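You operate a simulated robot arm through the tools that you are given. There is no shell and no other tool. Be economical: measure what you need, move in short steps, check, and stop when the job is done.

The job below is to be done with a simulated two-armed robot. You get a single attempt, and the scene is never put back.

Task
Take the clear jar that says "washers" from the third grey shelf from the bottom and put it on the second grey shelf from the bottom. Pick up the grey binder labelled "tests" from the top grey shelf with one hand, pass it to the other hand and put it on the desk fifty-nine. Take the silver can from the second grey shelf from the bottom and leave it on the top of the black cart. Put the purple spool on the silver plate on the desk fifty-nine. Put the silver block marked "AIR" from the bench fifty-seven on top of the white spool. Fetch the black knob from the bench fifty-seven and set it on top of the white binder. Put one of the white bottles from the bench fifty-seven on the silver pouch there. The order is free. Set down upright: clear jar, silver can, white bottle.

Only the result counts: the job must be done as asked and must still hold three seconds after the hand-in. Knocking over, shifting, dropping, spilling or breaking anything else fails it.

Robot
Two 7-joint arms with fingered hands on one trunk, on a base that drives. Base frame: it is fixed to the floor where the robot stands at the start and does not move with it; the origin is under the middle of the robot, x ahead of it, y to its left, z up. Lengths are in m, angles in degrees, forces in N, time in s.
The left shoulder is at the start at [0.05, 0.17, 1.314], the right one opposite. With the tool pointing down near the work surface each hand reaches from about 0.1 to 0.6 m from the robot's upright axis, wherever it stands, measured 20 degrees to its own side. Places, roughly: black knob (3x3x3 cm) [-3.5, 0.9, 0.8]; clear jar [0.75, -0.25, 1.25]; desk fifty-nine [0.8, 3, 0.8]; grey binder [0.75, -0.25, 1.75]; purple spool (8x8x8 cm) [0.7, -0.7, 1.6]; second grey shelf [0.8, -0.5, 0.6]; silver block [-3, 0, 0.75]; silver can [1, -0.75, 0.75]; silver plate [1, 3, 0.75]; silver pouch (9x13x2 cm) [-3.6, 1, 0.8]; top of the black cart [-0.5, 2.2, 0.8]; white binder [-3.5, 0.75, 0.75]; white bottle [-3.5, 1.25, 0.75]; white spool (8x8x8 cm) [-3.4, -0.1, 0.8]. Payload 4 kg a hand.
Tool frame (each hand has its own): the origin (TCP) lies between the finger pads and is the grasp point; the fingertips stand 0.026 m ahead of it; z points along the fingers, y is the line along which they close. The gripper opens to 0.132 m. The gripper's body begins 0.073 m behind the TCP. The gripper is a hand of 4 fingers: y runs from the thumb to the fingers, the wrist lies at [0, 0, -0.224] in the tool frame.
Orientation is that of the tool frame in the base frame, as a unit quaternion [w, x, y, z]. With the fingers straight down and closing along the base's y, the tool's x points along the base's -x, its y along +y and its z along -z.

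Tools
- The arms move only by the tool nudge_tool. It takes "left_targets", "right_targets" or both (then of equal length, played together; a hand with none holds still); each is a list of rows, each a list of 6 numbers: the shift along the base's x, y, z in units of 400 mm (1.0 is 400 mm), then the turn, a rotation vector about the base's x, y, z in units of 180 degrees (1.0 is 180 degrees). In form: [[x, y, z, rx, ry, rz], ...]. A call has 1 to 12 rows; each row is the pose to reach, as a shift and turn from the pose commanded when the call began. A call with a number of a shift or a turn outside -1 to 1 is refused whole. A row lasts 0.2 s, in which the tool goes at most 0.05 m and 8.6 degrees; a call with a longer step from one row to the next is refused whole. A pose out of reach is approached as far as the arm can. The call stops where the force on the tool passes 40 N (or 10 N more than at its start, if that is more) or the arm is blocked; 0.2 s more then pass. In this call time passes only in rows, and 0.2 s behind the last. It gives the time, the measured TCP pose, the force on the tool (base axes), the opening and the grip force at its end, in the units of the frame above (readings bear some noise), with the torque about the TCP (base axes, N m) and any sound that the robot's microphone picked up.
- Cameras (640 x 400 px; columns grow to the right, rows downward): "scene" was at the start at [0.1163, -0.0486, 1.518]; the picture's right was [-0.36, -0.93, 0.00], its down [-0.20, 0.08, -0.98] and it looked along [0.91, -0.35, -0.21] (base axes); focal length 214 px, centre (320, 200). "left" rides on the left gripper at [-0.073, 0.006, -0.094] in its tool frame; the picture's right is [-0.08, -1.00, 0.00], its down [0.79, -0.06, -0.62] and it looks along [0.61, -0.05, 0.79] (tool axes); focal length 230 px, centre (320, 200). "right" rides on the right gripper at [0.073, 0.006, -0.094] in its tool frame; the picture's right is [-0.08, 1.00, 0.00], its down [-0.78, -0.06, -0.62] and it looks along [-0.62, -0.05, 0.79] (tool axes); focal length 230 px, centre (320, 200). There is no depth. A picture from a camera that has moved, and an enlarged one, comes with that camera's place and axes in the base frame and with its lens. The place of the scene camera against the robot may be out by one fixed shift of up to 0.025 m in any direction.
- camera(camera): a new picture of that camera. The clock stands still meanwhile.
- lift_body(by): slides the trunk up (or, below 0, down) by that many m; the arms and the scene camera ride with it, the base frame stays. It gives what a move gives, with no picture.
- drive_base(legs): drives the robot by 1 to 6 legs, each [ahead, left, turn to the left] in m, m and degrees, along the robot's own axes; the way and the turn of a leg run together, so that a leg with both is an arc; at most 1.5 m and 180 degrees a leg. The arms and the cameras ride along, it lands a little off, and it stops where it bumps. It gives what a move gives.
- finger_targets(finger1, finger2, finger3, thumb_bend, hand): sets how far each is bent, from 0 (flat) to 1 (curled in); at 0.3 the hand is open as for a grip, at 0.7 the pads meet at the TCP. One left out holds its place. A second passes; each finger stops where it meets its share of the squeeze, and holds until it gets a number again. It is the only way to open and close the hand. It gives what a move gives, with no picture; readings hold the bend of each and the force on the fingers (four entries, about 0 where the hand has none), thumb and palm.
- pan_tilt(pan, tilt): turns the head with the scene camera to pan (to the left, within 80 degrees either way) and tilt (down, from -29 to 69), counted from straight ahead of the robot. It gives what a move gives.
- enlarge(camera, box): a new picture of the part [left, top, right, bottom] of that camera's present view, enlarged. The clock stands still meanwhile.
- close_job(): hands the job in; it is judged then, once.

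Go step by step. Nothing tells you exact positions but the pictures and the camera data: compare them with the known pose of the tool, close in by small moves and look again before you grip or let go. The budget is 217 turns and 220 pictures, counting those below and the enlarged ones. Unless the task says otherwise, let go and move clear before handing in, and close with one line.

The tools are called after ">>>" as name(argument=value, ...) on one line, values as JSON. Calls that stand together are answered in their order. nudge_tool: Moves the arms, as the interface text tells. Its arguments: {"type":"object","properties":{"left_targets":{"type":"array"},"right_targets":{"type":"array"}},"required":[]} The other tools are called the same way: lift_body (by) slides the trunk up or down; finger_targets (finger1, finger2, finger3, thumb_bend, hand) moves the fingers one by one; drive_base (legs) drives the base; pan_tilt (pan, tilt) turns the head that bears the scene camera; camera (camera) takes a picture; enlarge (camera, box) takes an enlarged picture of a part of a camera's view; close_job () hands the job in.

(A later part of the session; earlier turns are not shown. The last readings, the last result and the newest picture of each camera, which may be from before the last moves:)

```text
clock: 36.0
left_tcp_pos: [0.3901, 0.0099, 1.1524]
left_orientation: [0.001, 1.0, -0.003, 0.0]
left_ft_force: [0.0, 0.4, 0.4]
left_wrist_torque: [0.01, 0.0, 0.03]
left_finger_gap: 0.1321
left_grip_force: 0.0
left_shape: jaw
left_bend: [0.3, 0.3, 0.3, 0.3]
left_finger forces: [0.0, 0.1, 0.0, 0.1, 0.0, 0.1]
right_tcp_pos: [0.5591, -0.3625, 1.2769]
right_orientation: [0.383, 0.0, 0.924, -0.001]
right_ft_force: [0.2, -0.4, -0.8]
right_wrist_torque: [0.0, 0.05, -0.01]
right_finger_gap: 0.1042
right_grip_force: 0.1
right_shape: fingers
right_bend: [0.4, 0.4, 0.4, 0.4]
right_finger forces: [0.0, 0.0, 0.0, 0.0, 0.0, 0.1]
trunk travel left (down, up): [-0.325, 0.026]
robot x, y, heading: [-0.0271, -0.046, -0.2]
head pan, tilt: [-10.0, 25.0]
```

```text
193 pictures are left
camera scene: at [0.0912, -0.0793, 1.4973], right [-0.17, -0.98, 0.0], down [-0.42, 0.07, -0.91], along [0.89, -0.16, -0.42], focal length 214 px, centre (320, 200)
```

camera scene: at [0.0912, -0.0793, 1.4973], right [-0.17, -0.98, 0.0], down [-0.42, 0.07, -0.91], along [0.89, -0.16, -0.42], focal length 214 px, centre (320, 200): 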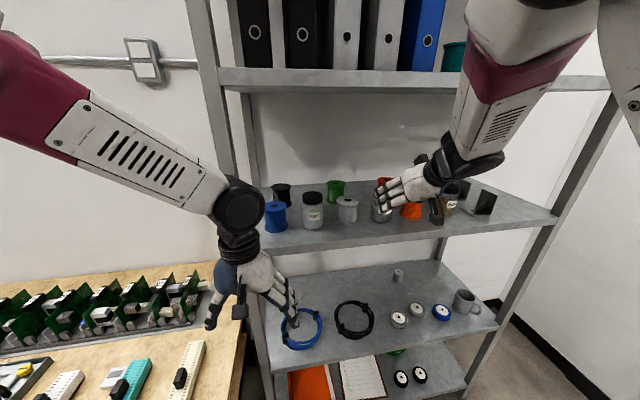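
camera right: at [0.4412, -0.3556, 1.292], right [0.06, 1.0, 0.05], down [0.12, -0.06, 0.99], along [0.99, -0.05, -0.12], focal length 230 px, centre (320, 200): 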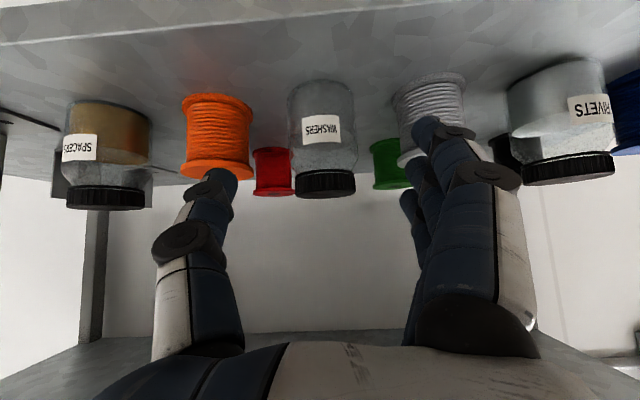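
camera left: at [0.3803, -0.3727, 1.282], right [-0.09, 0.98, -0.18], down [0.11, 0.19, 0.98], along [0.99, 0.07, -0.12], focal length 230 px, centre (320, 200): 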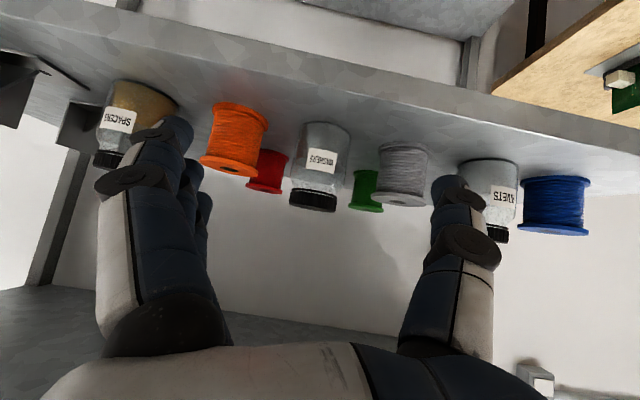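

The jar is centred between the fingers. I move over it and lower around the lid.

>>> nudge_tool(right_targets=[[0.1, 0, 0, 0, 0, 0], [0.2, 0, 0, 0, 0, 0], [0.275, 0, 0, 0, 0, 0], [0.275, 0, -0.05, 0, 0, 0], [0.275, 0, -0.09, 0, 0, 0]])

>>> camera(camera="right")

>>> enlarge(camera="scene", box=[300, 130, 500, 250])

```text
clock: 37.2
left_tcp_pos: [0.3911, 0.0088, 1.1531]
left_orientation: [0.002, 1.0, -0.003, 0.0]
left_ft_force: [1.0, -0.5, 0.7]
left_wrist_torque: [0.0, -0.01, -0.01]
left_finger_gap: 0.1315
left_grip_force: 0.0
left_shape: jaw
left_bend: [0.3, 0.3, 0.3, 0.3]
left_finger forces: [0.1, 0.0, 0.0, 0.0, 0.0, 0.0]
right_tcp_pos: [0.669, -0.3624, 1.2404]
right_orientation: [0.383, 0.0, 0.924, -0.001]
right_ft_force: [-0.1, -0.4, 0.6]
right_wrist_torque: [0.0, -0.03, 0.01]
right_finger_gap: 0.1046
right_grip_force: 0.1
right_shape: fingers
right_bend: [0.4, 0.4, 0.4, 0.4]
right_finger forces: [0.0, 0.1, 0.0, 0.0, 0.0, 0.0]
trunk travel left (down, up): [-0.325, 0.026]
robot x, y, heading: [-0.0272, -0.0486, 0.3]
head pan, tilt: [-10.0, 25.0]
```

```text
192 pictures are left
camera right: at [0.5515, -0.3565, 1.2559], right [0.06, 1.0, 0.05], down [0.12, -0.06, 0.99], along [0.99, -0.05, -0.12], focal length 230 px, centre (320, 200)
```

right: 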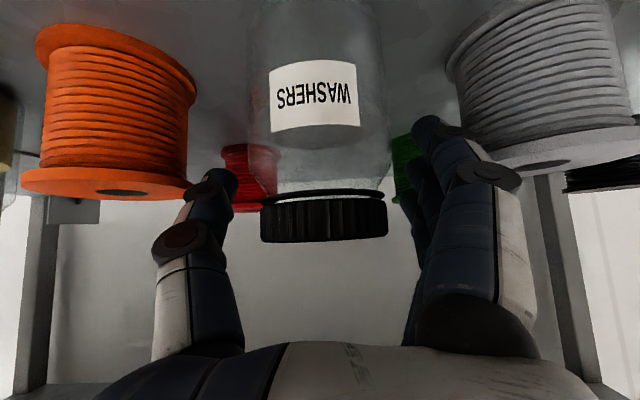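

```text
3.20 times, centred on (400, 190) of scene
camera zoom: at [0.091, -0.0796, 1.4973], right [-0.17, -0.98, 0.0], down [-0.42, 0.07, -0.91], along [0.89, -0.16, -0.42], focal length 686 px, centre (64, 232)
```

zoom: 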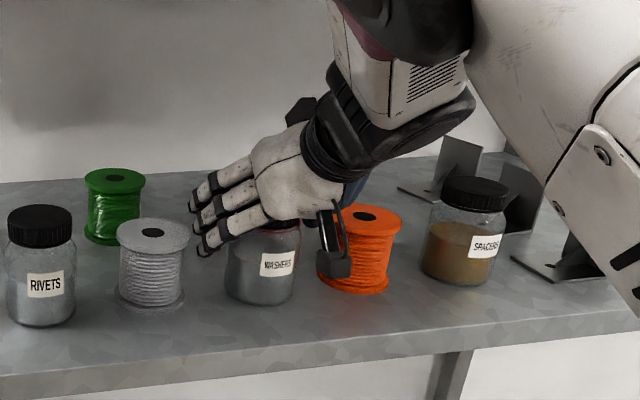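

The fingers straddle the lid with clearance to both neighbours, so I close on it.

>>> finger_targets(hand="right", finger1=0.7, finger2=0.7, finger3=0.7, thumb_bend=0.7)

>>> camera(camera="right")

```text
clock: 38.2
left_tcp_pos: [0.3904, 0.0099, 1.1531]
left_orientation: [0.002, 1.0, -0.002, 0.0]
left_ft_force: [0.5, -0.1, 0.1]
left_wrist_torque: [-0.01, 0.03, 0.0]
left_finger_gap: 0.1322
left_grip_force: 0.0
left_shape: jaw
left_bend: [0.3, 0.3, 0.3, 0.3]
left_finger forces: [0.1, 0.0, 0.1, 0.0, 0.0, 0.0]
right_tcp_pos: [0.6677, -0.3624, 1.2415]
right_orientation: [0.383, 0.0, 0.924, -0.001]
right_ft_force: [1.9, -1.6, 2.7]
right_wrist_torque: [0.01, -0.01, -0.01]
right_finger_gap: 0.0561
right_grip_force: 14.3
right_shape: fingers
right_bend: [0.53, 0.58, 0.7, 0.64]
right_finger forces: [7.3, 6.6, 0.0, 0.0, 15.1, 0.0]
trunk travel left (down, up): [-0.325, 0.026]
robot x, y, heading: [-0.0308, -0.0473, 0.0]
head pan, tilt: [-10.0, 25.0]
```

```text
190 pictures are left
camera right: at [0.551, -0.3565, 1.2561], right [0.06, 1.0, 0.05], down [0.12, -0.06, 0.99], along [0.99, -0.05, -0.12], focal length 230 px, centre (320, 200)
```

right: 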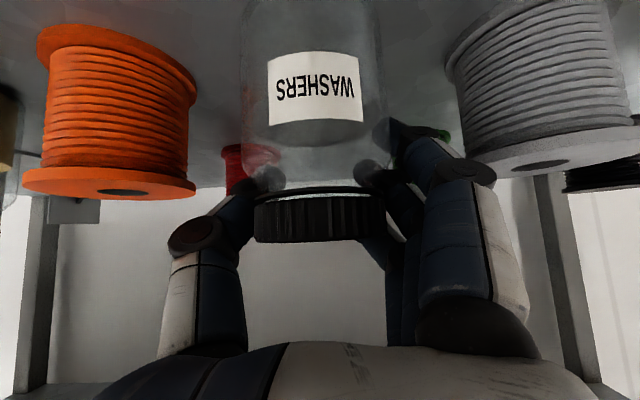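

The grip holds at the neck under the lid, at about 14 N. I lift it and draw it back out of the shelf.

>>> nudge_tool(right_targets=[[0, 0, 0.05, 0, 0, 0], [0, 0, 0.1, 0, 0, 0], [0, 0, 0.16, 0, 0, 0], [-0.08, 0, 0.18, 0, 0, 0], [-0.16, 0, 0.18, 0, 0, 0], [-0.24, 0, 0.18, 0, 0, 0], [-0.32, 0, 0.18, 0, 0, 0], [-0.42, 0, 0.18, 0, 0, 0], [-0.52, 0, 0.18, 0, 0, 0]])

>>> camera(camera="right")

>>> camera(camera="scene")

```text
clock: 40.2
left_tcp_pos: [0.3889, 0.0099, 1.1527]
left_orientation: [0.001, 1.0, -0.002, 0.001]
left_ft_force: [-1.0, -0.1, 0.1]
left_wrist_torque: [-0.03, -0.03, 0.04]
left_finger_gap: 0.132
left_grip_force: 0.1
left_shape: jaw
left_bend: [0.3, 0.3, 0.3, 0.3]
left_finger forces: [0.1, 0.1, 0.0, 0.1, 0.0, 0.0]
right_tcp_pos: [0.4561, -0.3709, 1.2981]
right_orientation: [0.374, 0.023, 0.926, 0.031]
right_ft_force: [-0.1, -0.4, 0.7]
right_wrist_torque: [0.01, -0.04, 0.01]
right_finger_gap: 0.0237
right_grip_force: 0.1
right_shape: fingers
right_bend: [0.62, 0.68, 0.7, 0.7]
right_finger forces: [0.0, 0.1, 0.0, 0.1, 0.0, 0.1]
trunk travel left (down, up): [-0.325, 0.026]
robot x, y, heading: [-0.0311, -0.0461, -0.2]
head pan, tilt: [-10.0, 25.0]
```

```text
189 pictures are left
camera right: at [0.3384, -0.3631, 1.3158], right [0.08, 0.99, 0.13], down [0.13, -0.14, 0.98], along [0.99, -0.06, -0.14], focal length 230 px, centre (320, 200)
```

right: 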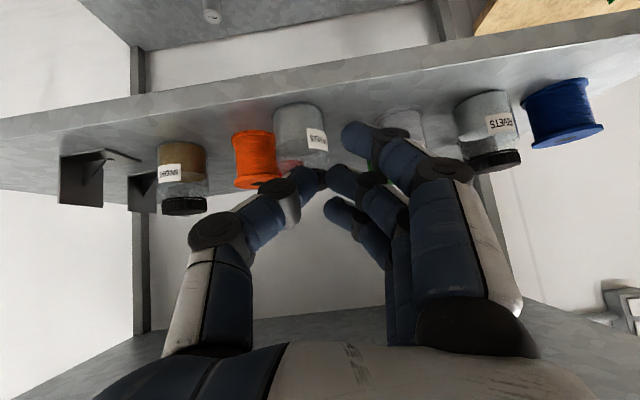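

```text
188 pictures are left
camera scene: at [0.0879, -0.0824, 1.527], right [-0.21, -0.98, 0.0], down [-0.12, 0.02, -0.99], along [0.97, -0.21, -0.12], focal length 214 px, centre (320, 200)
```

scene: 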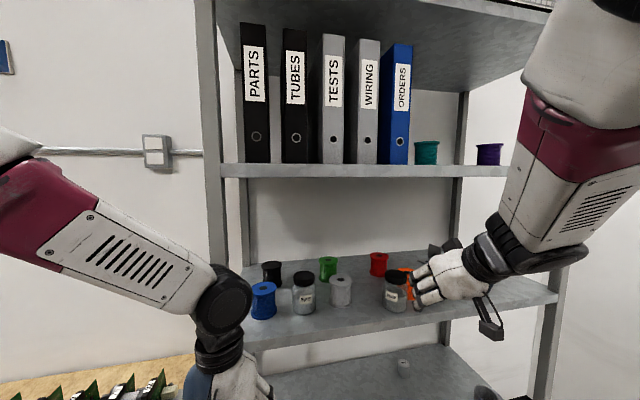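

The grip slipped off and the jar is still standing on the shelf. The head also seems to have been nudged, so I reset it and look at where the jar stands now.

>>> pan_tilt(pan=-15, tilt=25)

>>> finger_targets(hand="right", finger1=0.4, finger2=0.4, finger3=0.4, thumb_bend=0.4)

>>> camera(camera="scene")

>>> enlarge(camera="right", box=[150, 70, 450, 270])

```text
clock: 40.9
left_tcp_pos: [0.3898, 0.0104, 1.152]
left_orientation: [0.001, 1.0, -0.001, 0.0]
left_ft_force: [0.7, 0.6, 0.4]
left_wrist_torque: [0.0, 0.01, 0.05]
left_finger_gap: 0.1316
left_grip_force: 0.1
left_shape: jaw
left_bend: [0.3, 0.3, 0.3, 0.3]
left_finger forces: [0.1, 0.0, 0.0, 0.0, 0.0, 0.1]
right_tcp_pos: [0.4585, -0.3698, 1.2997]
right_orientation: [0.377, 0.022, 0.926, 0.032]
right_ft_force: [0.2, -0.1, 0.6]
right_wrist_torque: [0.04, -0.02, 0.03]
right_finger_gap: 0.0237
right_grip_force: 0.1
right_shape: fingers
right_bend: [0.62, 0.68, 0.7, 0.7]
right_finger forces: [0.0, 0.0, 0.0, 0.1, 0.0, 0.0]
trunk travel left (down, up): [-0.325, 0.026]
robot x, y, heading: [-0.033, -0.0523, 0.2]
head pan, tilt: [-15.0, 25.0]
```

```text
clock: 41.9
left_tcp_pos: [0.3898, 0.0104, 1.1529]
left_orientation: [0.001, 1.0, -0.004, 0.0]
left_ft_force: [0.2, -0.6, 0.4]
left_wrist_torque: [0.01, -0.02, 0.01]
left_finger_gap: 0.1322
left_grip_force: 0.0
left_shape: jaw
left_bend: [0.3, 0.3, 0.3, 0.3]
left_finger forces: [0.0, 0.1, 0.1, 0.1, 0.0, 0.0]
right_tcp_pos: [0.459, -0.3679, 1.3024]
right_orientation: [0.379, 0.022, 0.925, 0.032]
right_ft_force: [-0.9, 0.0, -0.2]
right_wrist_torque: [0.01, 0.01, -0.01]
right_finger_gap: 0.1029
right_grip_force: 0.1
right_shape: fingers
right_bend: [0.4, 0.4, 0.4, 0.4]
right_finger forces: [0.1, 0.0, 0.0, 0.0, 0.0, 0.1]
trunk travel left (down, up): [-0.325, 0.026]
robot x, y, heading: [-0.0294, -0.0501, 0.1]
head pan, tilt: [-15.0, 25.0]
```

```text
187 pictures are left
camera scene: at [0.0896, -0.0834, 1.5291], right [-0.22, -0.98, 0.0], down [-0.09, 0.02, -1.0], along [0.97, -0.22, -0.1], focal length 214 px, centre (320, 200)
```

scene: 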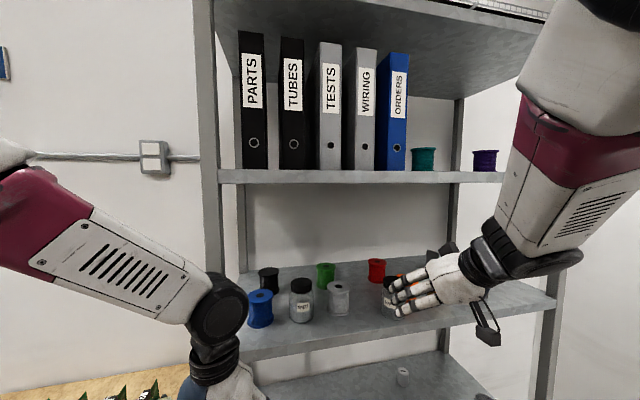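

```text
2.00 times, centred on (300, 170) of right
camera zoom: at [0.3415, -0.3618, 1.3187], right [0.07, 0.99, 0.13], down [0.12, -0.14, 0.98], along [0.99, -0.05, -0.13], focal length 460 px, centre (360, 260)
```

zoom: 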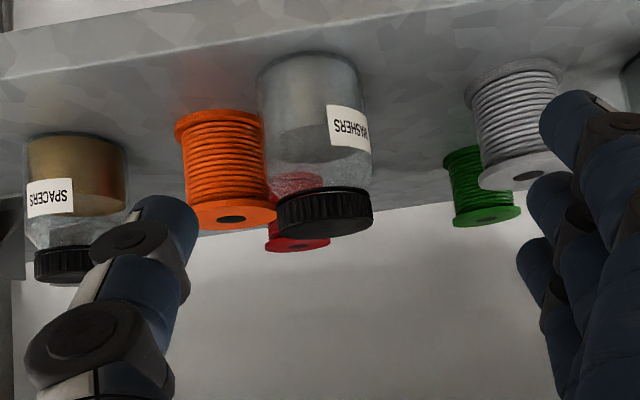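

The right upper arm is pressing the head, so I back the base off 0.1 m. The jar now stands at about [0.635, -0.39] and the orange spool has not moved. I turn the right hand level for a full side grip.

>>> drive_base(legs=[[-0.1, 0.05, 0]])

>>> nudge_tool(right_targets=[[0, -0.04, -0.04, -0.004, -0.042, 0], [0, -0.08, -0.08, -0.008, -0.084, 0], [0, -0.12, -0.12, -0.012, -0.126, 0], [0, -0.16, -0.16, -0.016, -0.168, -0.003], [0, -0.2, -0.2, -0.021, -0.21, -0.003], [0, -0.2, -0.2, -0.025, -0.252, -0.004]])

>>> pan_tilt(pan=-20, tilt=25)

>>> camera(camera="scene")

>>> camera(camera="right")

```text
clock: 43.1
left_tcp_pos: [0.2904, 0.0577, 1.1529]
left_orientation: [0.001, 1.0, -0.003, 0.0]
left_ft_force: [-0.5, 0.2, -0.2]
left_wrist_torque: [0.03, -0.01, 0.01]
left_finger_gap: 0.132
left_grip_force: 0.0
left_shape: jaw
left_bend: [0.3, 0.3, 0.3, 0.3]
left_finger forces: [0.0, 0.0, 0.0, 0.0, 0.0, 0.0]
right_tcp_pos: [0.3599, -0.3198, 1.3036]
right_orientation: [0.381, 0.022, 0.924, 0.031]
right_ft_force: [-0.3, 0.2, -0.3]
right_wrist_torque: [-0.02, 0.0, 0.0]
right_finger_gap: 0.1032
right_grip_force: 0.1
right_shape: fingers
right_bend: [0.4, 0.4, 0.4, 0.4]
right_finger forces: [0.0, 0.0, 0.0, 0.1, 0.1, 0.0]
trunk travel left (down, up): [-0.325, 0.026]
robot x, y, heading: [-0.1271, 0.0036, -0.1]
head pan, tilt: [-15.0, 25.0]
```

```text
clock: 44.5
left_tcp_pos: [0.2913, 0.0587, 1.1522]
left_orientation: [0.001, 1.0, -0.003, -0.001]
left_ft_force: [-0.8, -0.1, -0.2]
left_wrist_torque: [0.01, 0.02, -0.02]
left_finger_gap: 0.1322
left_grip_force: 0.0
left_shape: jaw
left_bend: [0.3, 0.3, 0.3, 0.3]
left_finger forces: [0.0, 0.1, 0.1, 0.1, 0.0, 0.0]
right_tcp_pos: [0.3601, -0.4011, 1.2221]
right_orientation: [0.709, -0.002, 0.705, -0.001]
right_ft_force: [0.2, -0.2, 0.9]
right_wrist_torque: [-0.02, 0.01, 0.02]
right_finger_gap: 0.1032
right_grip_force: 0.1
right_shape: fingers
right_bend: [0.4, 0.4, 0.4, 0.4]
right_finger forces: [0.0, 0.1, 0.1, 0.0, 0.0, 0.1]
trunk travel left (down, up): [-0.325, 0.026]
robot x, y, heading: [-0.1295, 0.0016, 0.1]
head pan, tilt: [-15.0, 25.0]
```

```text
clock: 45.1
left_tcp_pos: [0.2912, 0.0579, 1.1522]
left_orientation: [0.001, 1.0, -0.003, -0.001]
left_ft_force: [0.5, 0.0, -1.1]
left_wrist_torque: [0.05, -0.01, 0.01]
left_finger_gap: 0.1318
left_grip_force: 0.0
left_shape: jaw
left_bend: [0.3, 0.3, 0.3, 0.3]
left_finger forces: [0.0, 0.0, 0.0, 0.1, 0.0, 0.1]
right_tcp_pos: [0.3588, -0.3995, 1.224]
right_orientation: [0.708, -0.002, 0.707, 0.001]
right_ft_force: [0.8, -0.6, -0.4]
right_wrist_torque: [-0.02, 0.02, 0.03]
right_finger_gap: 0.1032
right_grip_force: 0.0
right_shape: fingers
right_bend: [0.4, 0.4, 0.4, 0.4]
right_finger forces: [0.1, 0.0, 0.0, 0.0, 0.0, 0.0]
trunk travel left (down, up): [-0.325, 0.026]
robot x, y, heading: [-0.1279, 0.0011, 0.0]
head pan, tilt: [-20.0, 25.0]
```

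```text
185 pictures are left
camera scene: at [-0.0124, -0.0457, 1.4974], right [-0.34, -0.94, 0.0], down [-0.4, 0.14, -0.91], along [0.85, -0.31, -0.42], focal length 214 px, centre (320, 200)
```

scene: 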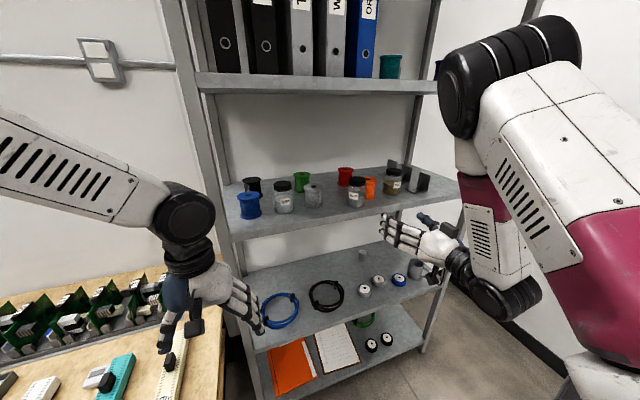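

```text
184 pictures are left
camera right: at [0.2669, -0.3939, 1.1506], right [0.0, 1.0, 0.08], down [-0.62, -0.06, 0.78], along [0.79, -0.04, 0.62], focal length 230 px, centre (320, 200)
```

right: 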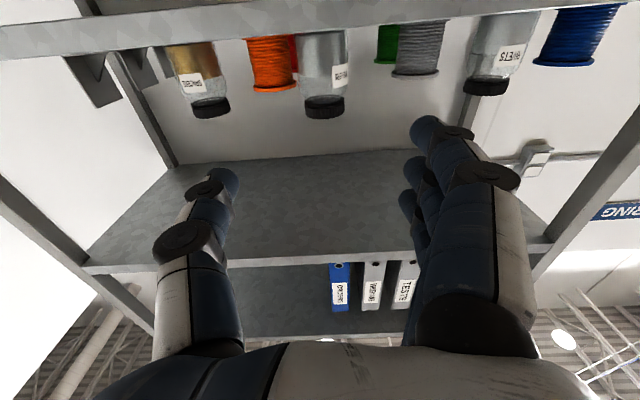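

The hand is level and in line with the jar at y ≈-0.395. I tilt it down 20° so that its camera clears the shelf edge and advance in steps.

>>> nudge_tool(right_targets=[[0.05, 0.03, 0.04, 0, 0.037, 0], [0.1, 0.03, 0.04, 0, 0.074, 0], [0.18, 0.03, 0.03, 0, 0.111, 0], [0.27, 0.03, 0.02, 0, 0.111, 0], [0.36, 0.03, 0.0, 0, 0.111, 0], [0.45, 0.03, 0, 0, 0.111, 0]])

>>> camera(camera="right")

>>> camera(camera="scene")

```text
clock: 46.5
left_tcp_pos: [0.291, 0.0586, 1.1525]
left_orientation: [0.0, 1.0, -0.003, -0.002]
left_ft_force: [-0.4, 0.7, -0.6]
left_wrist_torque: [0.01, 0.02, 0.0]
left_finger_gap: 0.132
left_grip_force: 0.1
left_shape: jaw
left_bend: [0.3, 0.3, 0.3, 0.3]
left_finger forces: [0.1, 0.0, 0.0, 0.0, 0.0, 0.0]
right_tcp_pos: [0.5416, -0.3871, 1.2249]
right_orientation: [0.573, -0.001, 0.819, 0.0]
right_ft_force: [-0.4, -0.4, 0.5]
right_wrist_torque: [-0.01, 0.01, 0.03]
right_finger_gap: 0.1033
right_grip_force: 0.1
right_shape: fingers
right_bend: [0.4, 0.4, 0.4, 0.4]
right_finger forces: [0.1, 0.1, 0.0, 0.0, 0.1, 0.1]
trunk travel left (down, up): [-0.325, 0.026]
robot x, y, heading: [-0.1259, -0.0008, -0.1]
head pan, tilt: [-20.0, 25.0]
```

```text
183 pictures are left
camera right: at [0.4289, -0.3811, 1.1889], right [0.02, 1.0, 0.07], down [-0.31, -0.06, 0.95], along [0.95, -0.05, 0.31], focal length 230 px, centre (320, 200)
```

right: 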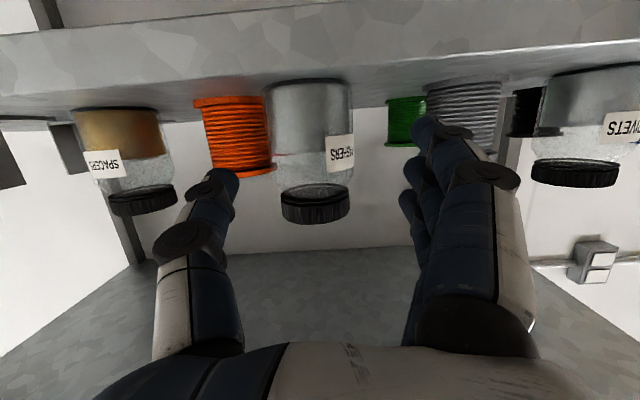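

```text
182 pictures are left
camera scene: at [-0.0114, -0.0459, 1.4973], right [-0.34, -0.94, 0.0], down [-0.4, 0.15, -0.91], along [0.85, -0.31, -0.42], focal length 214 px, centre (320, 200)
```

scene: 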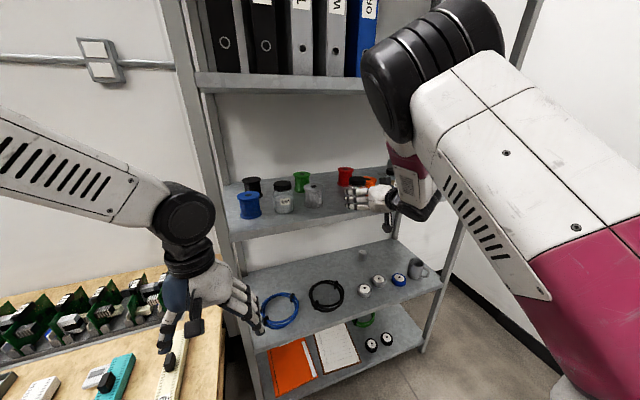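

The jar is ahead at x ≈0.625. I advance around it.

>>> nudge_tool(right_targets=[[0.08, 0.0, -0.01, 0, 0, 0], [0.16, 0.0, -0.02, 0, 0, 0], [0.22, 0.0, -0.02, 0, 0, 0]])

>>> camera(camera="right")

```text
clock: 47.4
left_tcp_pos: [0.2925, 0.0579, 1.1523]
left_orientation: [0.002, 1.0, -0.003, 0.0]
left_ft_force: [0.5, -1.0, 0.3]
left_wrist_torque: [-0.03, 0.0, 0.02]
left_finger_gap: 0.1322
left_grip_force: 0.0
left_shape: jaw
left_bend: [0.3, 0.3, 0.3, 0.3]
left_finger forces: [0.0, 0.0, 0.0, 0.1, 0.1, 0.0]
right_tcp_pos: [0.6289, -0.3894, 1.2146]
right_orientation: [0.574, -0.002, 0.819, 0.001]
right_ft_force: [-1.1, -0.2, 0.0]
right_wrist_torque: [0.0, 0.01, 0.01]
right_finger_gap: 0.103
right_grip_force: 0.6
right_shape: fingers
right_bend: [0.4, 0.4, 0.4, 0.4]
right_finger forces: [0.0, 0.0, 0.0, 0.1, 1.1, 0.0]
trunk travel left (down, up): [-0.325, 0.026]
robot x, y, heading: [-0.129, 0.0032, -0.1]
head pan, tilt: [-20.0, 25.0]
```

```text
181 pictures are left
camera right: at [0.5159, -0.3827, 1.179], right [0.02, 1.0, 0.07], down [-0.31, -0.06, 0.95], along [0.95, -0.05, 0.31], focal length 230 px, centre (320, 200)
```

right: 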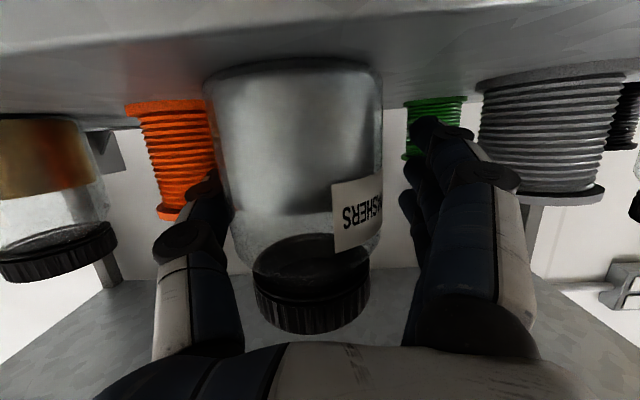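

The jar is well inside the hand, so I close firmly.

>>> finger_targets(hand="right", finger1=0.8, finger2=0.8, finger3=0.8, thumb_bend=0.8)

>>> nudge_tool(right_targets=[[0, 0, 0.03, 0, 0, 0], [0, 0, 0.06, 0, 0, 0]])

>>> camera(camera="right")

>>> camera(camera="scene")

```text
clock: 48.4
left_tcp_pos: [0.2914, 0.0572, 1.1528]
left_orientation: [0.001, 1.0, -0.002, 0.0]
left_ft_force: [0.1, 0.3, -0.2]
left_wrist_torque: [0.0, -0.03, 0.01]
left_finger_gap: 0.1319
left_grip_force: 0.1
left_shape: jaw
left_bend: [0.3, 0.3, 0.3, 0.3]
left_finger forces: [0.0, 0.1, 0.0, 0.0, 0.0, 0.0]
right_tcp_pos: [0.6277, -0.3882, 1.2141]
right_orientation: [0.574, -0.002, 0.819, 0.001]
right_ft_force: [0.2, 0.4, 0.7]
right_wrist_torque: [0.0, -0.03, 0.01]
right_finger_gap: 0.0425
right_grip_force: 28.6
right_shape: fingers
right_bend: [0.66, 0.73, 0.77, 0.71]
right_finger forces: [8.6, 11.2, 10.9, 0.1, 26.4, 0.1]
trunk travel left (down, up): [-0.325, 0.026]
robot x, y, heading: [-0.1289, -0.0031, -0.1]
head pan, tilt: [-20.0, 25.0]
```

```text
clock: 49.0
left_tcp_pos: [0.2921, 0.0585, 1.1532]
left_orientation: [0.002, 1.0, -0.002, 0.0]
left_ft_force: [-0.8, -0.5, 0.1]
left_wrist_torque: [-0.01, 0.0, 0.0]
left_finger_gap: 0.1319
left_grip_force: 0.1
left_shape: jaw
left_bend: [0.3, 0.3, 0.3, 0.3]
left_finger forces: [0.0, 0.0, 0.1, 0.0, 0.0, 0.0]
right_tcp_pos: [0.6282, -0.3888, 1.2401]
right_orientation: [0.575, -0.001, 0.818, 0.0]
right_ft_force: [0.5, 0.0, -3.7]
right_wrist_torque: [-0.01, -0.07, -0.01]
right_finger_gap: 0.0425
right_grip_force: 27.2
right_shape: fingers
right_bend: [0.66, 0.74, 0.77, 0.71]
right_finger forces: [8.5, 10.7, 10.5, 0.0, 25.8, 0.0]
trunk travel left (down, up): [-0.325, 0.026]
robot x, y, heading: [-0.1301, -0.0019, -0.0]
head pan, tilt: [-20.0, 25.0]
```

```text
180 pictures are left
camera right: at [0.5159, -0.3827, 1.2034], right [0.02, 1.0, 0.07], down [-0.31, -0.06, 0.95], along [0.95, -0.05, 0.31], focal length 230 px, centre (320, 200)
```

right: 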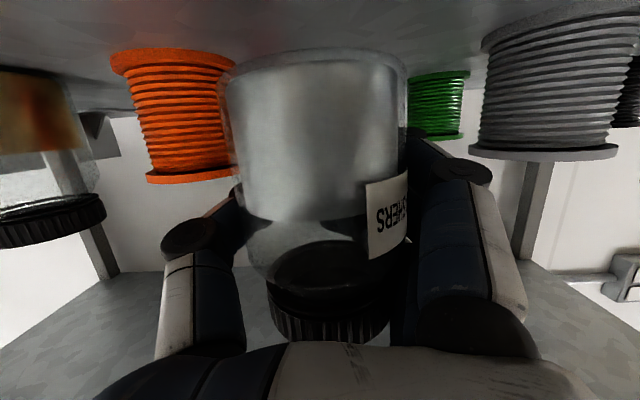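

```text
179 pictures are left
camera scene: at [-0.0121, -0.046, 1.4974], right [-0.34, -0.94, 0.0], down [-0.4, 0.15, -0.91], along [0.85, -0.31, -0.42], focal length 214 px, centre (320, 200)
```

scene: 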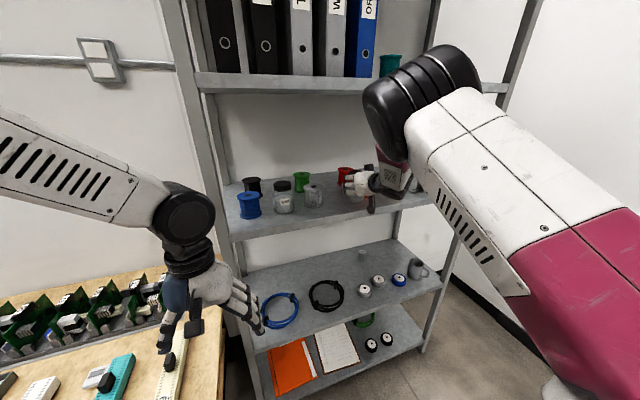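

All fingers hold the jar and it is lifted clear. I retract it from the shelf, then lower the trunk and look at the second shelf.

>>> nudge_tool(right_targets=[[0, 0, 0.04, 0, 0, 0], [-0.08, 0, 0.06, 0, 0, 0], [-0.16, 0, 0.06, 0, 0, 0], [-0.24, 0, 0.06, 0, 0, 0], [-0.32, 0, 0.06, 0, 0, 0], [-0.4, 0, 0.06, 0, 0, 0], [-0.48, 0, 0.06, 0, 0, 0], [-0.56, 0, 0.06, 0, 0, 0]])

>>> camera(camera="right")

>>> camera(camera="scene")

>>> camera(camera="left")

```text
clock: 50.8
left_tcp_pos: [0.2913, 0.0572, 1.1524]
left_orientation: [0.001, 1.0, -0.003, -0.001]
left_ft_force: [-0.3, 0.0, -0.2]
left_wrist_torque: [0.0, -0.02, 0.0]
left_finger_gap: 0.1319
left_grip_force: 0.1
left_shape: jaw
left_bend: [0.3, 0.3, 0.3, 0.3]
left_finger forces: [0.0, 0.0, 0.0, 0.0, 0.0, 0.1]
right_tcp_pos: [0.4015, -0.3873, 1.2654]
right_orientation: [0.574, -0.002, 0.819, 0.001]
right_ft_force: [-0.3, 0.0, -3.2]
right_wrist_torque: [0.01, -0.09, -0.01]
right_finger_gap: 0.0422
right_grip_force: 26.8
right_shape: fingers
right_bend: [0.67, 0.74, 0.78, 0.72]
right_finger forces: [8.2, 10.0, 10.4, 0.0, 25.2, 0.1]
trunk travel left (down, up): [-0.325, 0.026]
robot x, y, heading: [-0.1299, 0.0013, -0.2]
head pan, tilt: [-20.0, 25.0]
```

```text
178 pictures are left
camera right: at [0.2902, -0.3815, 1.2289], right [0.02, 1.0, 0.07], down [-0.31, -0.06, 0.95], along [0.95, -0.04, 0.31], focal length 230 px, centre (320, 200)
```

right: 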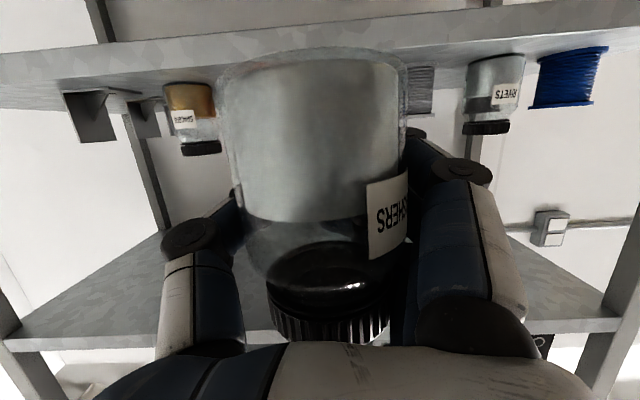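

```text
177 pictures are left
camera scene: at [-0.013, -0.0462, 1.4975], right [-0.34, -0.94, 0.0], down [-0.4, 0.15, -0.91], along [0.85, -0.31, -0.42], focal length 214 px, centre (320, 200)
```

scene: 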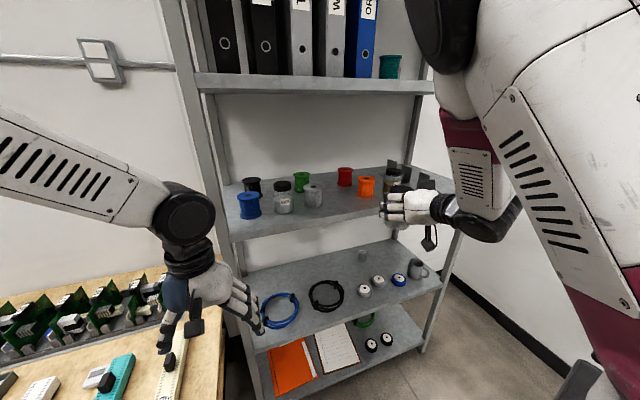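

```text
176 pictures are left
camera left: at [0.2195, 0.0526, 1.2458], right [-0.07, 1.0, 0.0], down [0.79, 0.06, 0.62], along [0.62, 0.04, -0.79], focal length 230 px, centre (320, 200)
```

left: 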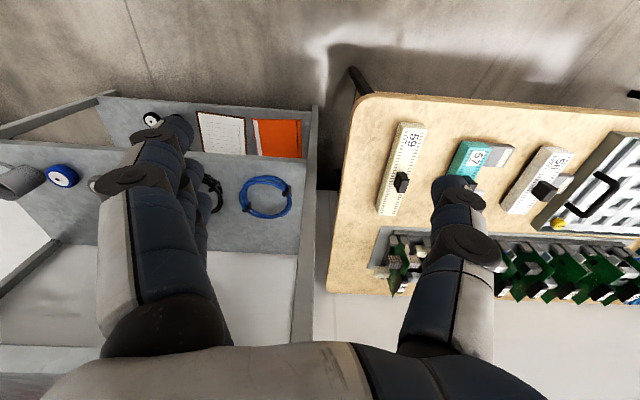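

The orange spool stands as before. I raise the left hand so that it stays clear of the bench when the trunk goes down, then lower the trunk.

>>> nudge_tool(left_targets=[[0, 0.05, 0.1, 0, 0, 0], [0, 0.1, 0.2, 0, 0, 0], [0, 0.15, 0.3, 0, 0, 0], [0, 0.2, 0.4, 0, 0, 0], [0, 0.2, 0.5, 0, 0, 0]])

>>> drive_base(legs=[[0, -0.15, 0]])

>>> lift_body(by=-0.3)

>>> pan_tilt(pan=-10, tilt=30)

>>> camera(camera="scene")

>>> camera(camera="right")

```text
clock: 52.0
left_tcp_pos: [0.2907, 0.1376, 1.3539]
left_orientation: [0.001, 1.0, -0.002, -0.001]
left_ft_force: [0.3, -0.5, 0.3]
left_wrist_torque: [0.0, 0.01, -0.01]
left_finger_gap: 0.1318
left_grip_force: 0.0
left_shape: jaw
left_bend: [0.3, 0.3, 0.3, 0.3]
left_finger forces: [0.1, 0.1, 0.1, 0.0, 0.0, 0.0]
right_tcp_pos: [0.403, -0.3883, 1.2653]
right_orientation: [0.575, -0.001, 0.818, 0.001]
right_ft_force: [-0.3, -0.5, -4.1]
right_wrist_torque: [-0.02, -0.07, 0.01]
right_finger_gap: 0.0418
right_grip_force: 27.4
right_shape: fingers
right_bend: [0.67, 0.74, 0.78, 0.72]
right_finger forces: [8.1, 9.9, 10.4, 0.0, 25.1, 0.0]
trunk travel left (down, up): [-0.325, 0.026]
robot x, y, heading: [-0.1278, -0.001, -0.1]
head pan, tilt: [-20.0, 25.0]
```

```text
clock: 53.9
left_tcp_pos: [0.2909, -0.0101, 1.354]
left_orientation: [0.0, 1.0, -0.002, 0.001]
left_ft_force: [0.6, -0.4, 0.1]
left_wrist_torque: [0.03, 0.0, 0.02]
left_finger_gap: 0.132
left_grip_force: 0.0
left_shape: jaw
left_bend: [0.3, 0.3, 0.3, 0.3]
left_finger forces: [0.0, 0.0, 0.1, 0.0, 0.0, 0.0]
right_tcp_pos: [0.4028, -0.5354, 1.2653]
right_orientation: [0.575, -0.002, 0.818, 0.0]
right_ft_force: [0.6, -0.8, -3.9]
right_wrist_torque: [-0.02, -0.1, 0.01]
right_finger_gap: 0.0421
right_grip_force: 26.3
right_shape: fingers
right_bend: [0.67, 0.74, 0.78, 0.72]
right_finger forces: [8.0, 10.0, 10.3, 0.1, 25.1, 0.0]
trunk travel left (down, up): [-0.325, 0.026]
robot x, y, heading: [-0.1293, -0.1434, -0.0]
head pan, tilt: [-20.0, 25.0]
```

```text
clock: 56.9
left_tcp_pos: [0.2893, -0.0089, 1.0547]
left_orientation: [0.0, 1.0, -0.002, 0.001]
left_ft_force: [0.5, -0.1, 0.0]
left_wrist_torque: [0.01, -0.03, 0.0]
left_finger_gap: 0.1319
left_grip_force: 0.1
left_shape: jaw
left_bend: [0.3, 0.3, 0.3, 0.3]
left_finger forces: [0.0, 0.0, 0.0, 0.0, 0.0, 0.1]
right_tcp_pos: [0.4432, -0.5345, 0.7934]
right_orientation: [0.401, -0.002, 0.916, 0.002]
right_ft_force: [-0.1, 0.0, -3.2]
right_wrist_torque: [-0.01, -0.11, 0.0]
right_finger_gap: 0.0417
right_grip_force: 26.5
right_shape: fingers
right_bend: [0.67, 0.74, 0.78, 0.72]
right_finger forces: [8.2, 9.8, 10.4, 0.1, 25.2, 0.0]
trunk travel left (down, up): [-0.025, 0.326]
robot x, y, heading: [-0.1299, -0.1477, -0.2]
head pan, tilt: [-20.0, 25.0]
```

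```text
clock: 57.6
left_tcp_pos: [0.2901, -0.0093, 1.0542]
left_orientation: [0.001, 1.0, -0.001, 0.0]
left_ft_force: [0.1, 0.0, 0.4]
left_wrist_torque: [-0.02, 0.0, -0.02]
left_finger_gap: 0.1321
left_grip_force: 0.0
left_shape: jaw
left_bend: [0.3, 0.3, 0.3, 0.3]
left_finger forces: [0.0, 0.0, 0.0, 0.0, 0.1, 0.0]
right_tcp_pos: [0.4437, -0.5353, 0.7916]
right_orientation: [0.4, -0.002, 0.916, 0.001]
right_ft_force: [0.9, 0.1, -4.2]
right_wrist_torque: [-0.02, -0.08, 0.0]
right_finger_gap: 0.0418
right_grip_force: 27.2
right_shape: fingers
right_bend: [0.67, 0.74, 0.78, 0.72]
right_finger forces: [8.2, 9.8, 10.4, 0.0, 25.1, 0.0]
trunk travel left (down, up): [-0.025, 0.326]
robot x, y, heading: [-0.1289, -0.1465, 0.1]
head pan, tilt: [-10.0, 30.0]
```

```text
175 pictures are left
camera scene: at [0.198, -0.1782, 1.1634], right [-0.17, -0.98, 0.0], down [-0.49, 0.09, -0.87], along [0.85, -0.15, -0.5], focal length 214 px, centre (320, 200)
```

scene: 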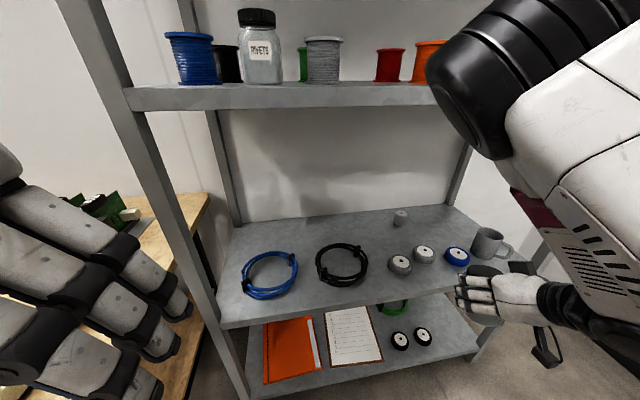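

```text
174 pictures are left
camera right: at [0.3264, -0.529, 0.8031], right [0.05, 1.0, 0.06], down [0.08, -0.06, 0.99], along [1.0, -0.04, -0.08], focal length 230 px, centre (320, 200)
```

right: 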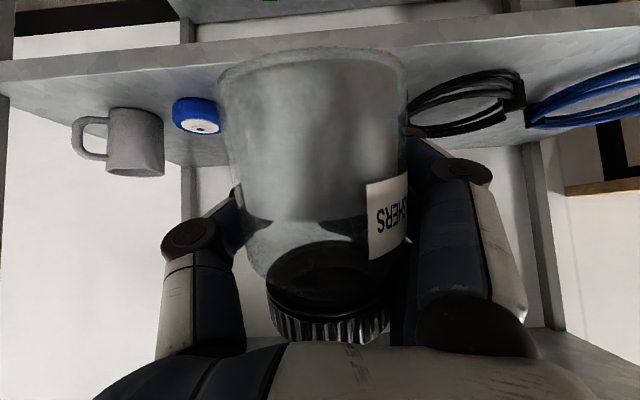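

Lowering the trunk also leaned the upper body forward, and the right hand pitched down 23° with the jar still held firmly. I turn it back upright.

>>> nudge_tool(right_targets=[[0, 0, 0.04, 0, -0.042, 0], [0, 0, 0.08, 0, -0.085, 0], [0, 0, 0.1, 0, -0.127, 0]])

>>> enlarge(camera="scene", box=[210, 190, 530, 390])

>>> camera(camera="right")

```text
clock: 58.4
left_tcp_pos: [0.2899, -0.0093, 1.053]
left_orientation: [0.001, 1.0, -0.002, -0.001]
left_ft_force: [-0.5, 0.1, -0.3]
left_wrist_torque: [0.01, 0.0, -0.03]
left_finger_gap: 0.1319
left_grip_force: 0.1
left_shape: jaw
left_bend: [0.3, 0.3, 0.3, 0.3]
left_finger forces: [0.1, 0.0, 0.1, 0.0, 0.1, 0.1]
right_tcp_pos: [0.4588, -0.5498, 0.8251]
right_orientation: [0.574, -0.002, 0.819, 0.001]
right_ft_force: [1.1, -0.4, -4.6]
right_wrist_torque: [-0.02, -0.1, 0.0]
right_finger_gap: 0.0416
right_grip_force: 26.1
right_shape: fingers
right_bend: [0.67, 0.74, 0.78, 0.72]
right_finger forces: [8.0, 9.4, 10.4, 0.1, 24.8, 0.0]
right hand out of reach, approached as far as the arm can: row 1, 2, 3
trunk travel left (down, up): [-0.025, 0.326]
robot x, y, heading: [-0.1228, -0.147, 0.0]
head pan, tilt: [-10.0, 30.0]
```

```text
2.00 times, centred on (370, 290) of scene
camera zoom: at [0.1983, -0.1785, 1.1632], right [-0.17, -0.98, 0.0], down [-0.49, 0.09, -0.87], along [0.85, -0.15, -0.5], focal length 429 px, centre (220, 20)
```

zoom: 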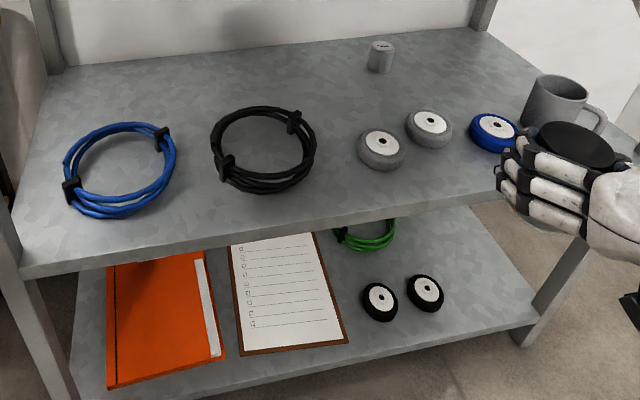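

```text
172 pictures are left
camera right: at [0.3478, -0.5435, 0.7885], right [0.02, 1.0, 0.07], down [-0.31, -0.06, 0.95], along [0.95, -0.04, 0.31], focal length 230 px, centre (320, 200)
```

right: 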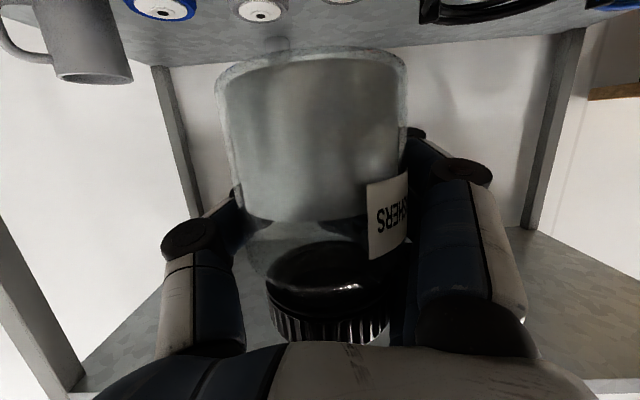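

The jar is upright again and well above the second shelf. A free spot lies between the black cable and the can at about [0.84, -0.485], so I drive ahead 0.2 m with the jar held high.

>>> nudge_tool(right_targets=[[0.05, 0.08, 0, 0, 0, 0], [0.08, 0.16, 0, 0, 0, 0]])

>>> drive_base(legs=[[0.2, 0, 0]])

>>> camera(camera="scene")

>>> camera(camera="left")

```text
clock: 59.0
left_tcp_pos: [0.2912, -0.0077, 1.0531]
left_orientation: [0.002, 1.0, -0.002, 0.0]
left_ft_force: [0.1, 0.9, -0.6]
left_wrist_torque: [-0.05, -0.01, 0.0]
left_finger_gap: 0.1319
left_grip_force: 0.1
left_shape: jaw
left_bend: [0.3, 0.3, 0.3, 0.3]
left_finger forces: [0.0, 0.1, 0.0, 0.1, 0.0, 0.0]
right_tcp_pos: [0.4978, -0.4887, 0.8216]
right_orientation: [0.574, -0.002, 0.819, 0.001]
right_ft_force: [0.4, 0.7, -4.5]
right_wrist_torque: [-0.02, -0.05, 0.03]
right_finger_gap: 0.0413
right_grip_force: 26.4
right_shape: fingers
right_bend: [0.67, 0.74, 0.78, 0.72]
right_finger forces: [8.0, 9.4, 10.4, 0.1, 24.7, 0.0]
right hand out of reach, approached as far as the arm can: row 2
trunk travel left (down, up): [-0.025, 0.326]
robot x, y, heading: [-0.1292, -0.1513, -0.1]
head pan, tilt: [-10.0, 30.0]
```

```text
clock: 60.5
left_tcp_pos: [0.443, -0.0151, 1.0609]
left_orientation: [0.001, 1.0, -0.006, 0.011]
left_ft_force: [-0.2, -0.1, 0.0]
left_wrist_torque: [-0.02, -0.05, -0.01]
left_finger_gap: 0.1319
left_grip_force: 0.0
left_shape: jaw
left_bend: [0.3, 0.3, 0.3, 0.3]
left_finger forces: [0.1, 0.0, 0.0, 0.0, 0.0, 0.0]
right_tcp_pos: [0.6498, -0.4902, 0.8318]
right_orientation: [0.58, -0.003, 0.815, 0.001]
right_ft_force: [0.0, -0.5, -5.0]
right_wrist_torque: [0.02, -0.1, 0.02]
right_finger_gap: 0.0413
right_grip_force: 26.0
right_shape: fingers
right_bend: [0.68, 0.74, 0.78, 0.72]
right_finger forces: [7.7, 9.0, 10.6, 0.0, 24.6, 0.1]
trunk travel left (down, up): [-0.025, 0.326]
robot x, y, heading: [0.04, -0.1466, -0.8]
head pan, tilt: [-10.0, 30.0]
stopped in leg 1: the robot was blocked; the commanded pose is now the measured one
```

```text
171 pictures are left
camera scene: at [0.3474, -0.1829, 1.1699], right [-0.18, -0.98, 0.0], down [-0.48, 0.09, -0.87], along [0.86, -0.16, -0.49], focal length 214 px, centre (320, 200)
```

scene: 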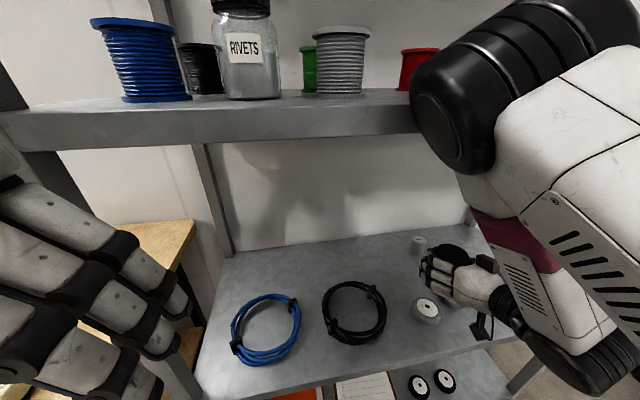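

```text
170 pictures are left
camera left: at [0.3699, -0.0196, 1.1546], right [-0.06, 1.0, 0.0], down [0.77, 0.05, 0.63], along [0.63, 0.04, -0.77], focal length 230 px, centre (320, 200)
```

left: 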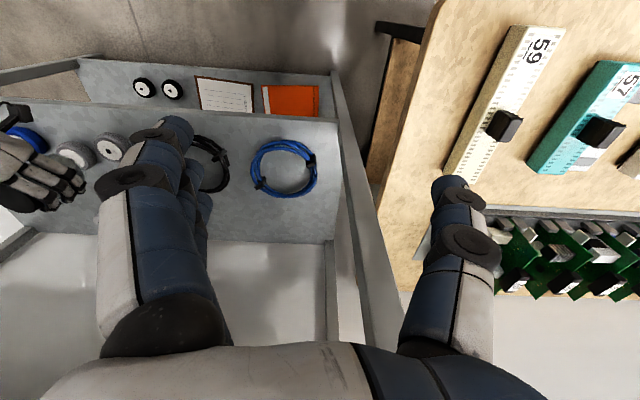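

Something was blocked, and the elbow joint appears to have come close to the third shelf's edge. I back off 0.1 m at once and check the shelf.

>>> drive_base(legs=[[-0.12, 0, 0.8]])

>>> camera(camera="scene")

>>> camera(camera="right")

```text
clock: 61.8
left_tcp_pos: [0.3407, -0.0047, 1.0564]
left_orientation: [0.002, 1.0, 0.004, 0.001]
left_ft_force: [0.0, -0.4, -0.5]
left_wrist_torque: [-0.02, -0.01, -0.02]
left_finger_gap: 0.1317
left_grip_force: 0.0
left_shape: jaw
left_bend: [0.3, 0.3, 0.3, 0.3]
left_finger forces: [0.0, 0.1, 0.1, 0.1, 0.1, 0.0]
right_tcp_pos: [0.5512, -0.4779, 0.8185]
right_orientation: [0.57, -0.011, 0.821, 0.005]
right_ft_force: [0.4, -0.5, -3.8]
right_wrist_torque: [0.01, -0.05, 0.0]
right_finger_gap: 0.0411
right_grip_force: 26.3
right_shape: fingers
right_bend: [0.68, 0.74, 0.78, 0.72]
right_finger forces: [7.6, 8.9, 10.7, 0.0, 24.3, 0.0]
trunk travel left (down, up): [-0.025, 0.326]
robot x, y, heading: [-0.077, -0.1469, 0.9]
head pan, tilt: [-10.0, 30.0]
```

```text
169 pictures are left
camera scene: at [0.2497, -0.1748, 1.1634], right [-0.16, -0.99, 0.0], down [-0.49, 0.08, -0.87], along [0.85, -0.14, -0.5], focal length 214 px, centre (320, 200)
```

scene: 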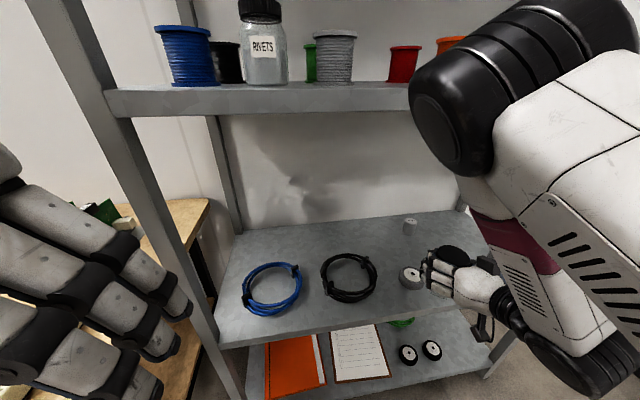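

```text
168 pictures are left
camera right: at [0.4383, -0.474, 0.7831], right [0.0, 1.0, 0.07], down [-0.3, -0.06, 0.95], along [0.95, -0.02, 0.3], focal length 230 px, centre (320, 200)
```

right: 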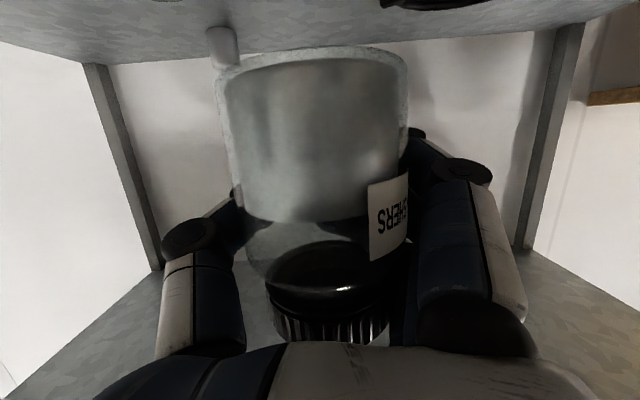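

Nothing on the shelves appears to have moved. I extend the arm forward with the jar in short steps.

>>> nudge_tool(right_targets=[[0.08, 0.0, -0.03, 0, 0, 0], [0.16, 0.0, -0.06, 0, 0, 0], [0.24, 0, -0.09, 0, 0, 0], [0.32, 0, -0.12, 0, 0, 0], [0.4, 0, -0.15, 0, 0, 0]])

>>> camera(camera="scene")

```text
clock: 63.0
left_tcp_pos: [0.3409, -0.0049, 1.0528]
left_orientation: [0.001, 1.0, 0.003, 0.0]
left_ft_force: [0.1, -0.6, 0.0]
left_wrist_torque: [0.0, 0.04, 0.02]
left_finger_gap: 0.1318
left_grip_force: 0.0
left_shape: jaw
left_bend: [0.3, 0.3, 0.3, 0.3]
left_finger forces: [0.0, 0.0, 0.1, 0.0, 0.0, 0.0]
right_tcp_pos: [0.714, -0.4757, 0.7562]
right_orientation: [0.57, -0.012, 0.821, 0.007]
right_ft_force: [0.3, 0.1, -3.6]
right_wrist_torque: [-0.02, -0.09, -0.02]
right_finger_gap: 0.041
right_grip_force: 25.2
right_shape: fingers
right_bend: [0.68, 0.74, 0.78, 0.72]
right_finger forces: [7.6, 8.6, 10.5, 0.0, 24.1, 0.0]
trunk travel left (down, up): [-0.025, 0.326]
robot x, y, heading: [-0.0787, -0.1478, 0.6]
head pan, tilt: [-10.0, 30.0]
```

```text
167 pictures are left
camera scene: at [0.2508, -0.1749, 1.163], right [-0.16, -0.99, 0.0], down [-0.49, 0.08, -0.87], along [0.85, -0.14, -0.5], focal length 214 px, centre (320, 200)
```

scene: 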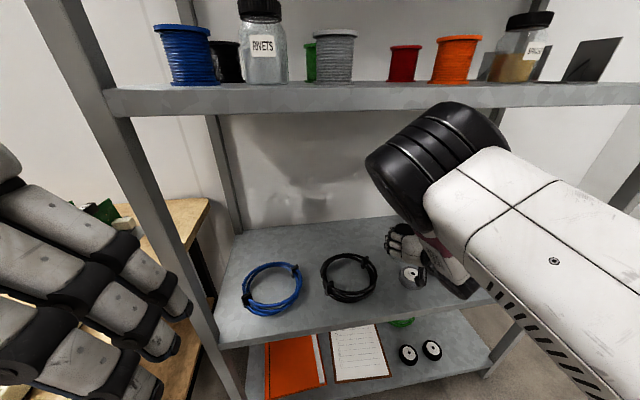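

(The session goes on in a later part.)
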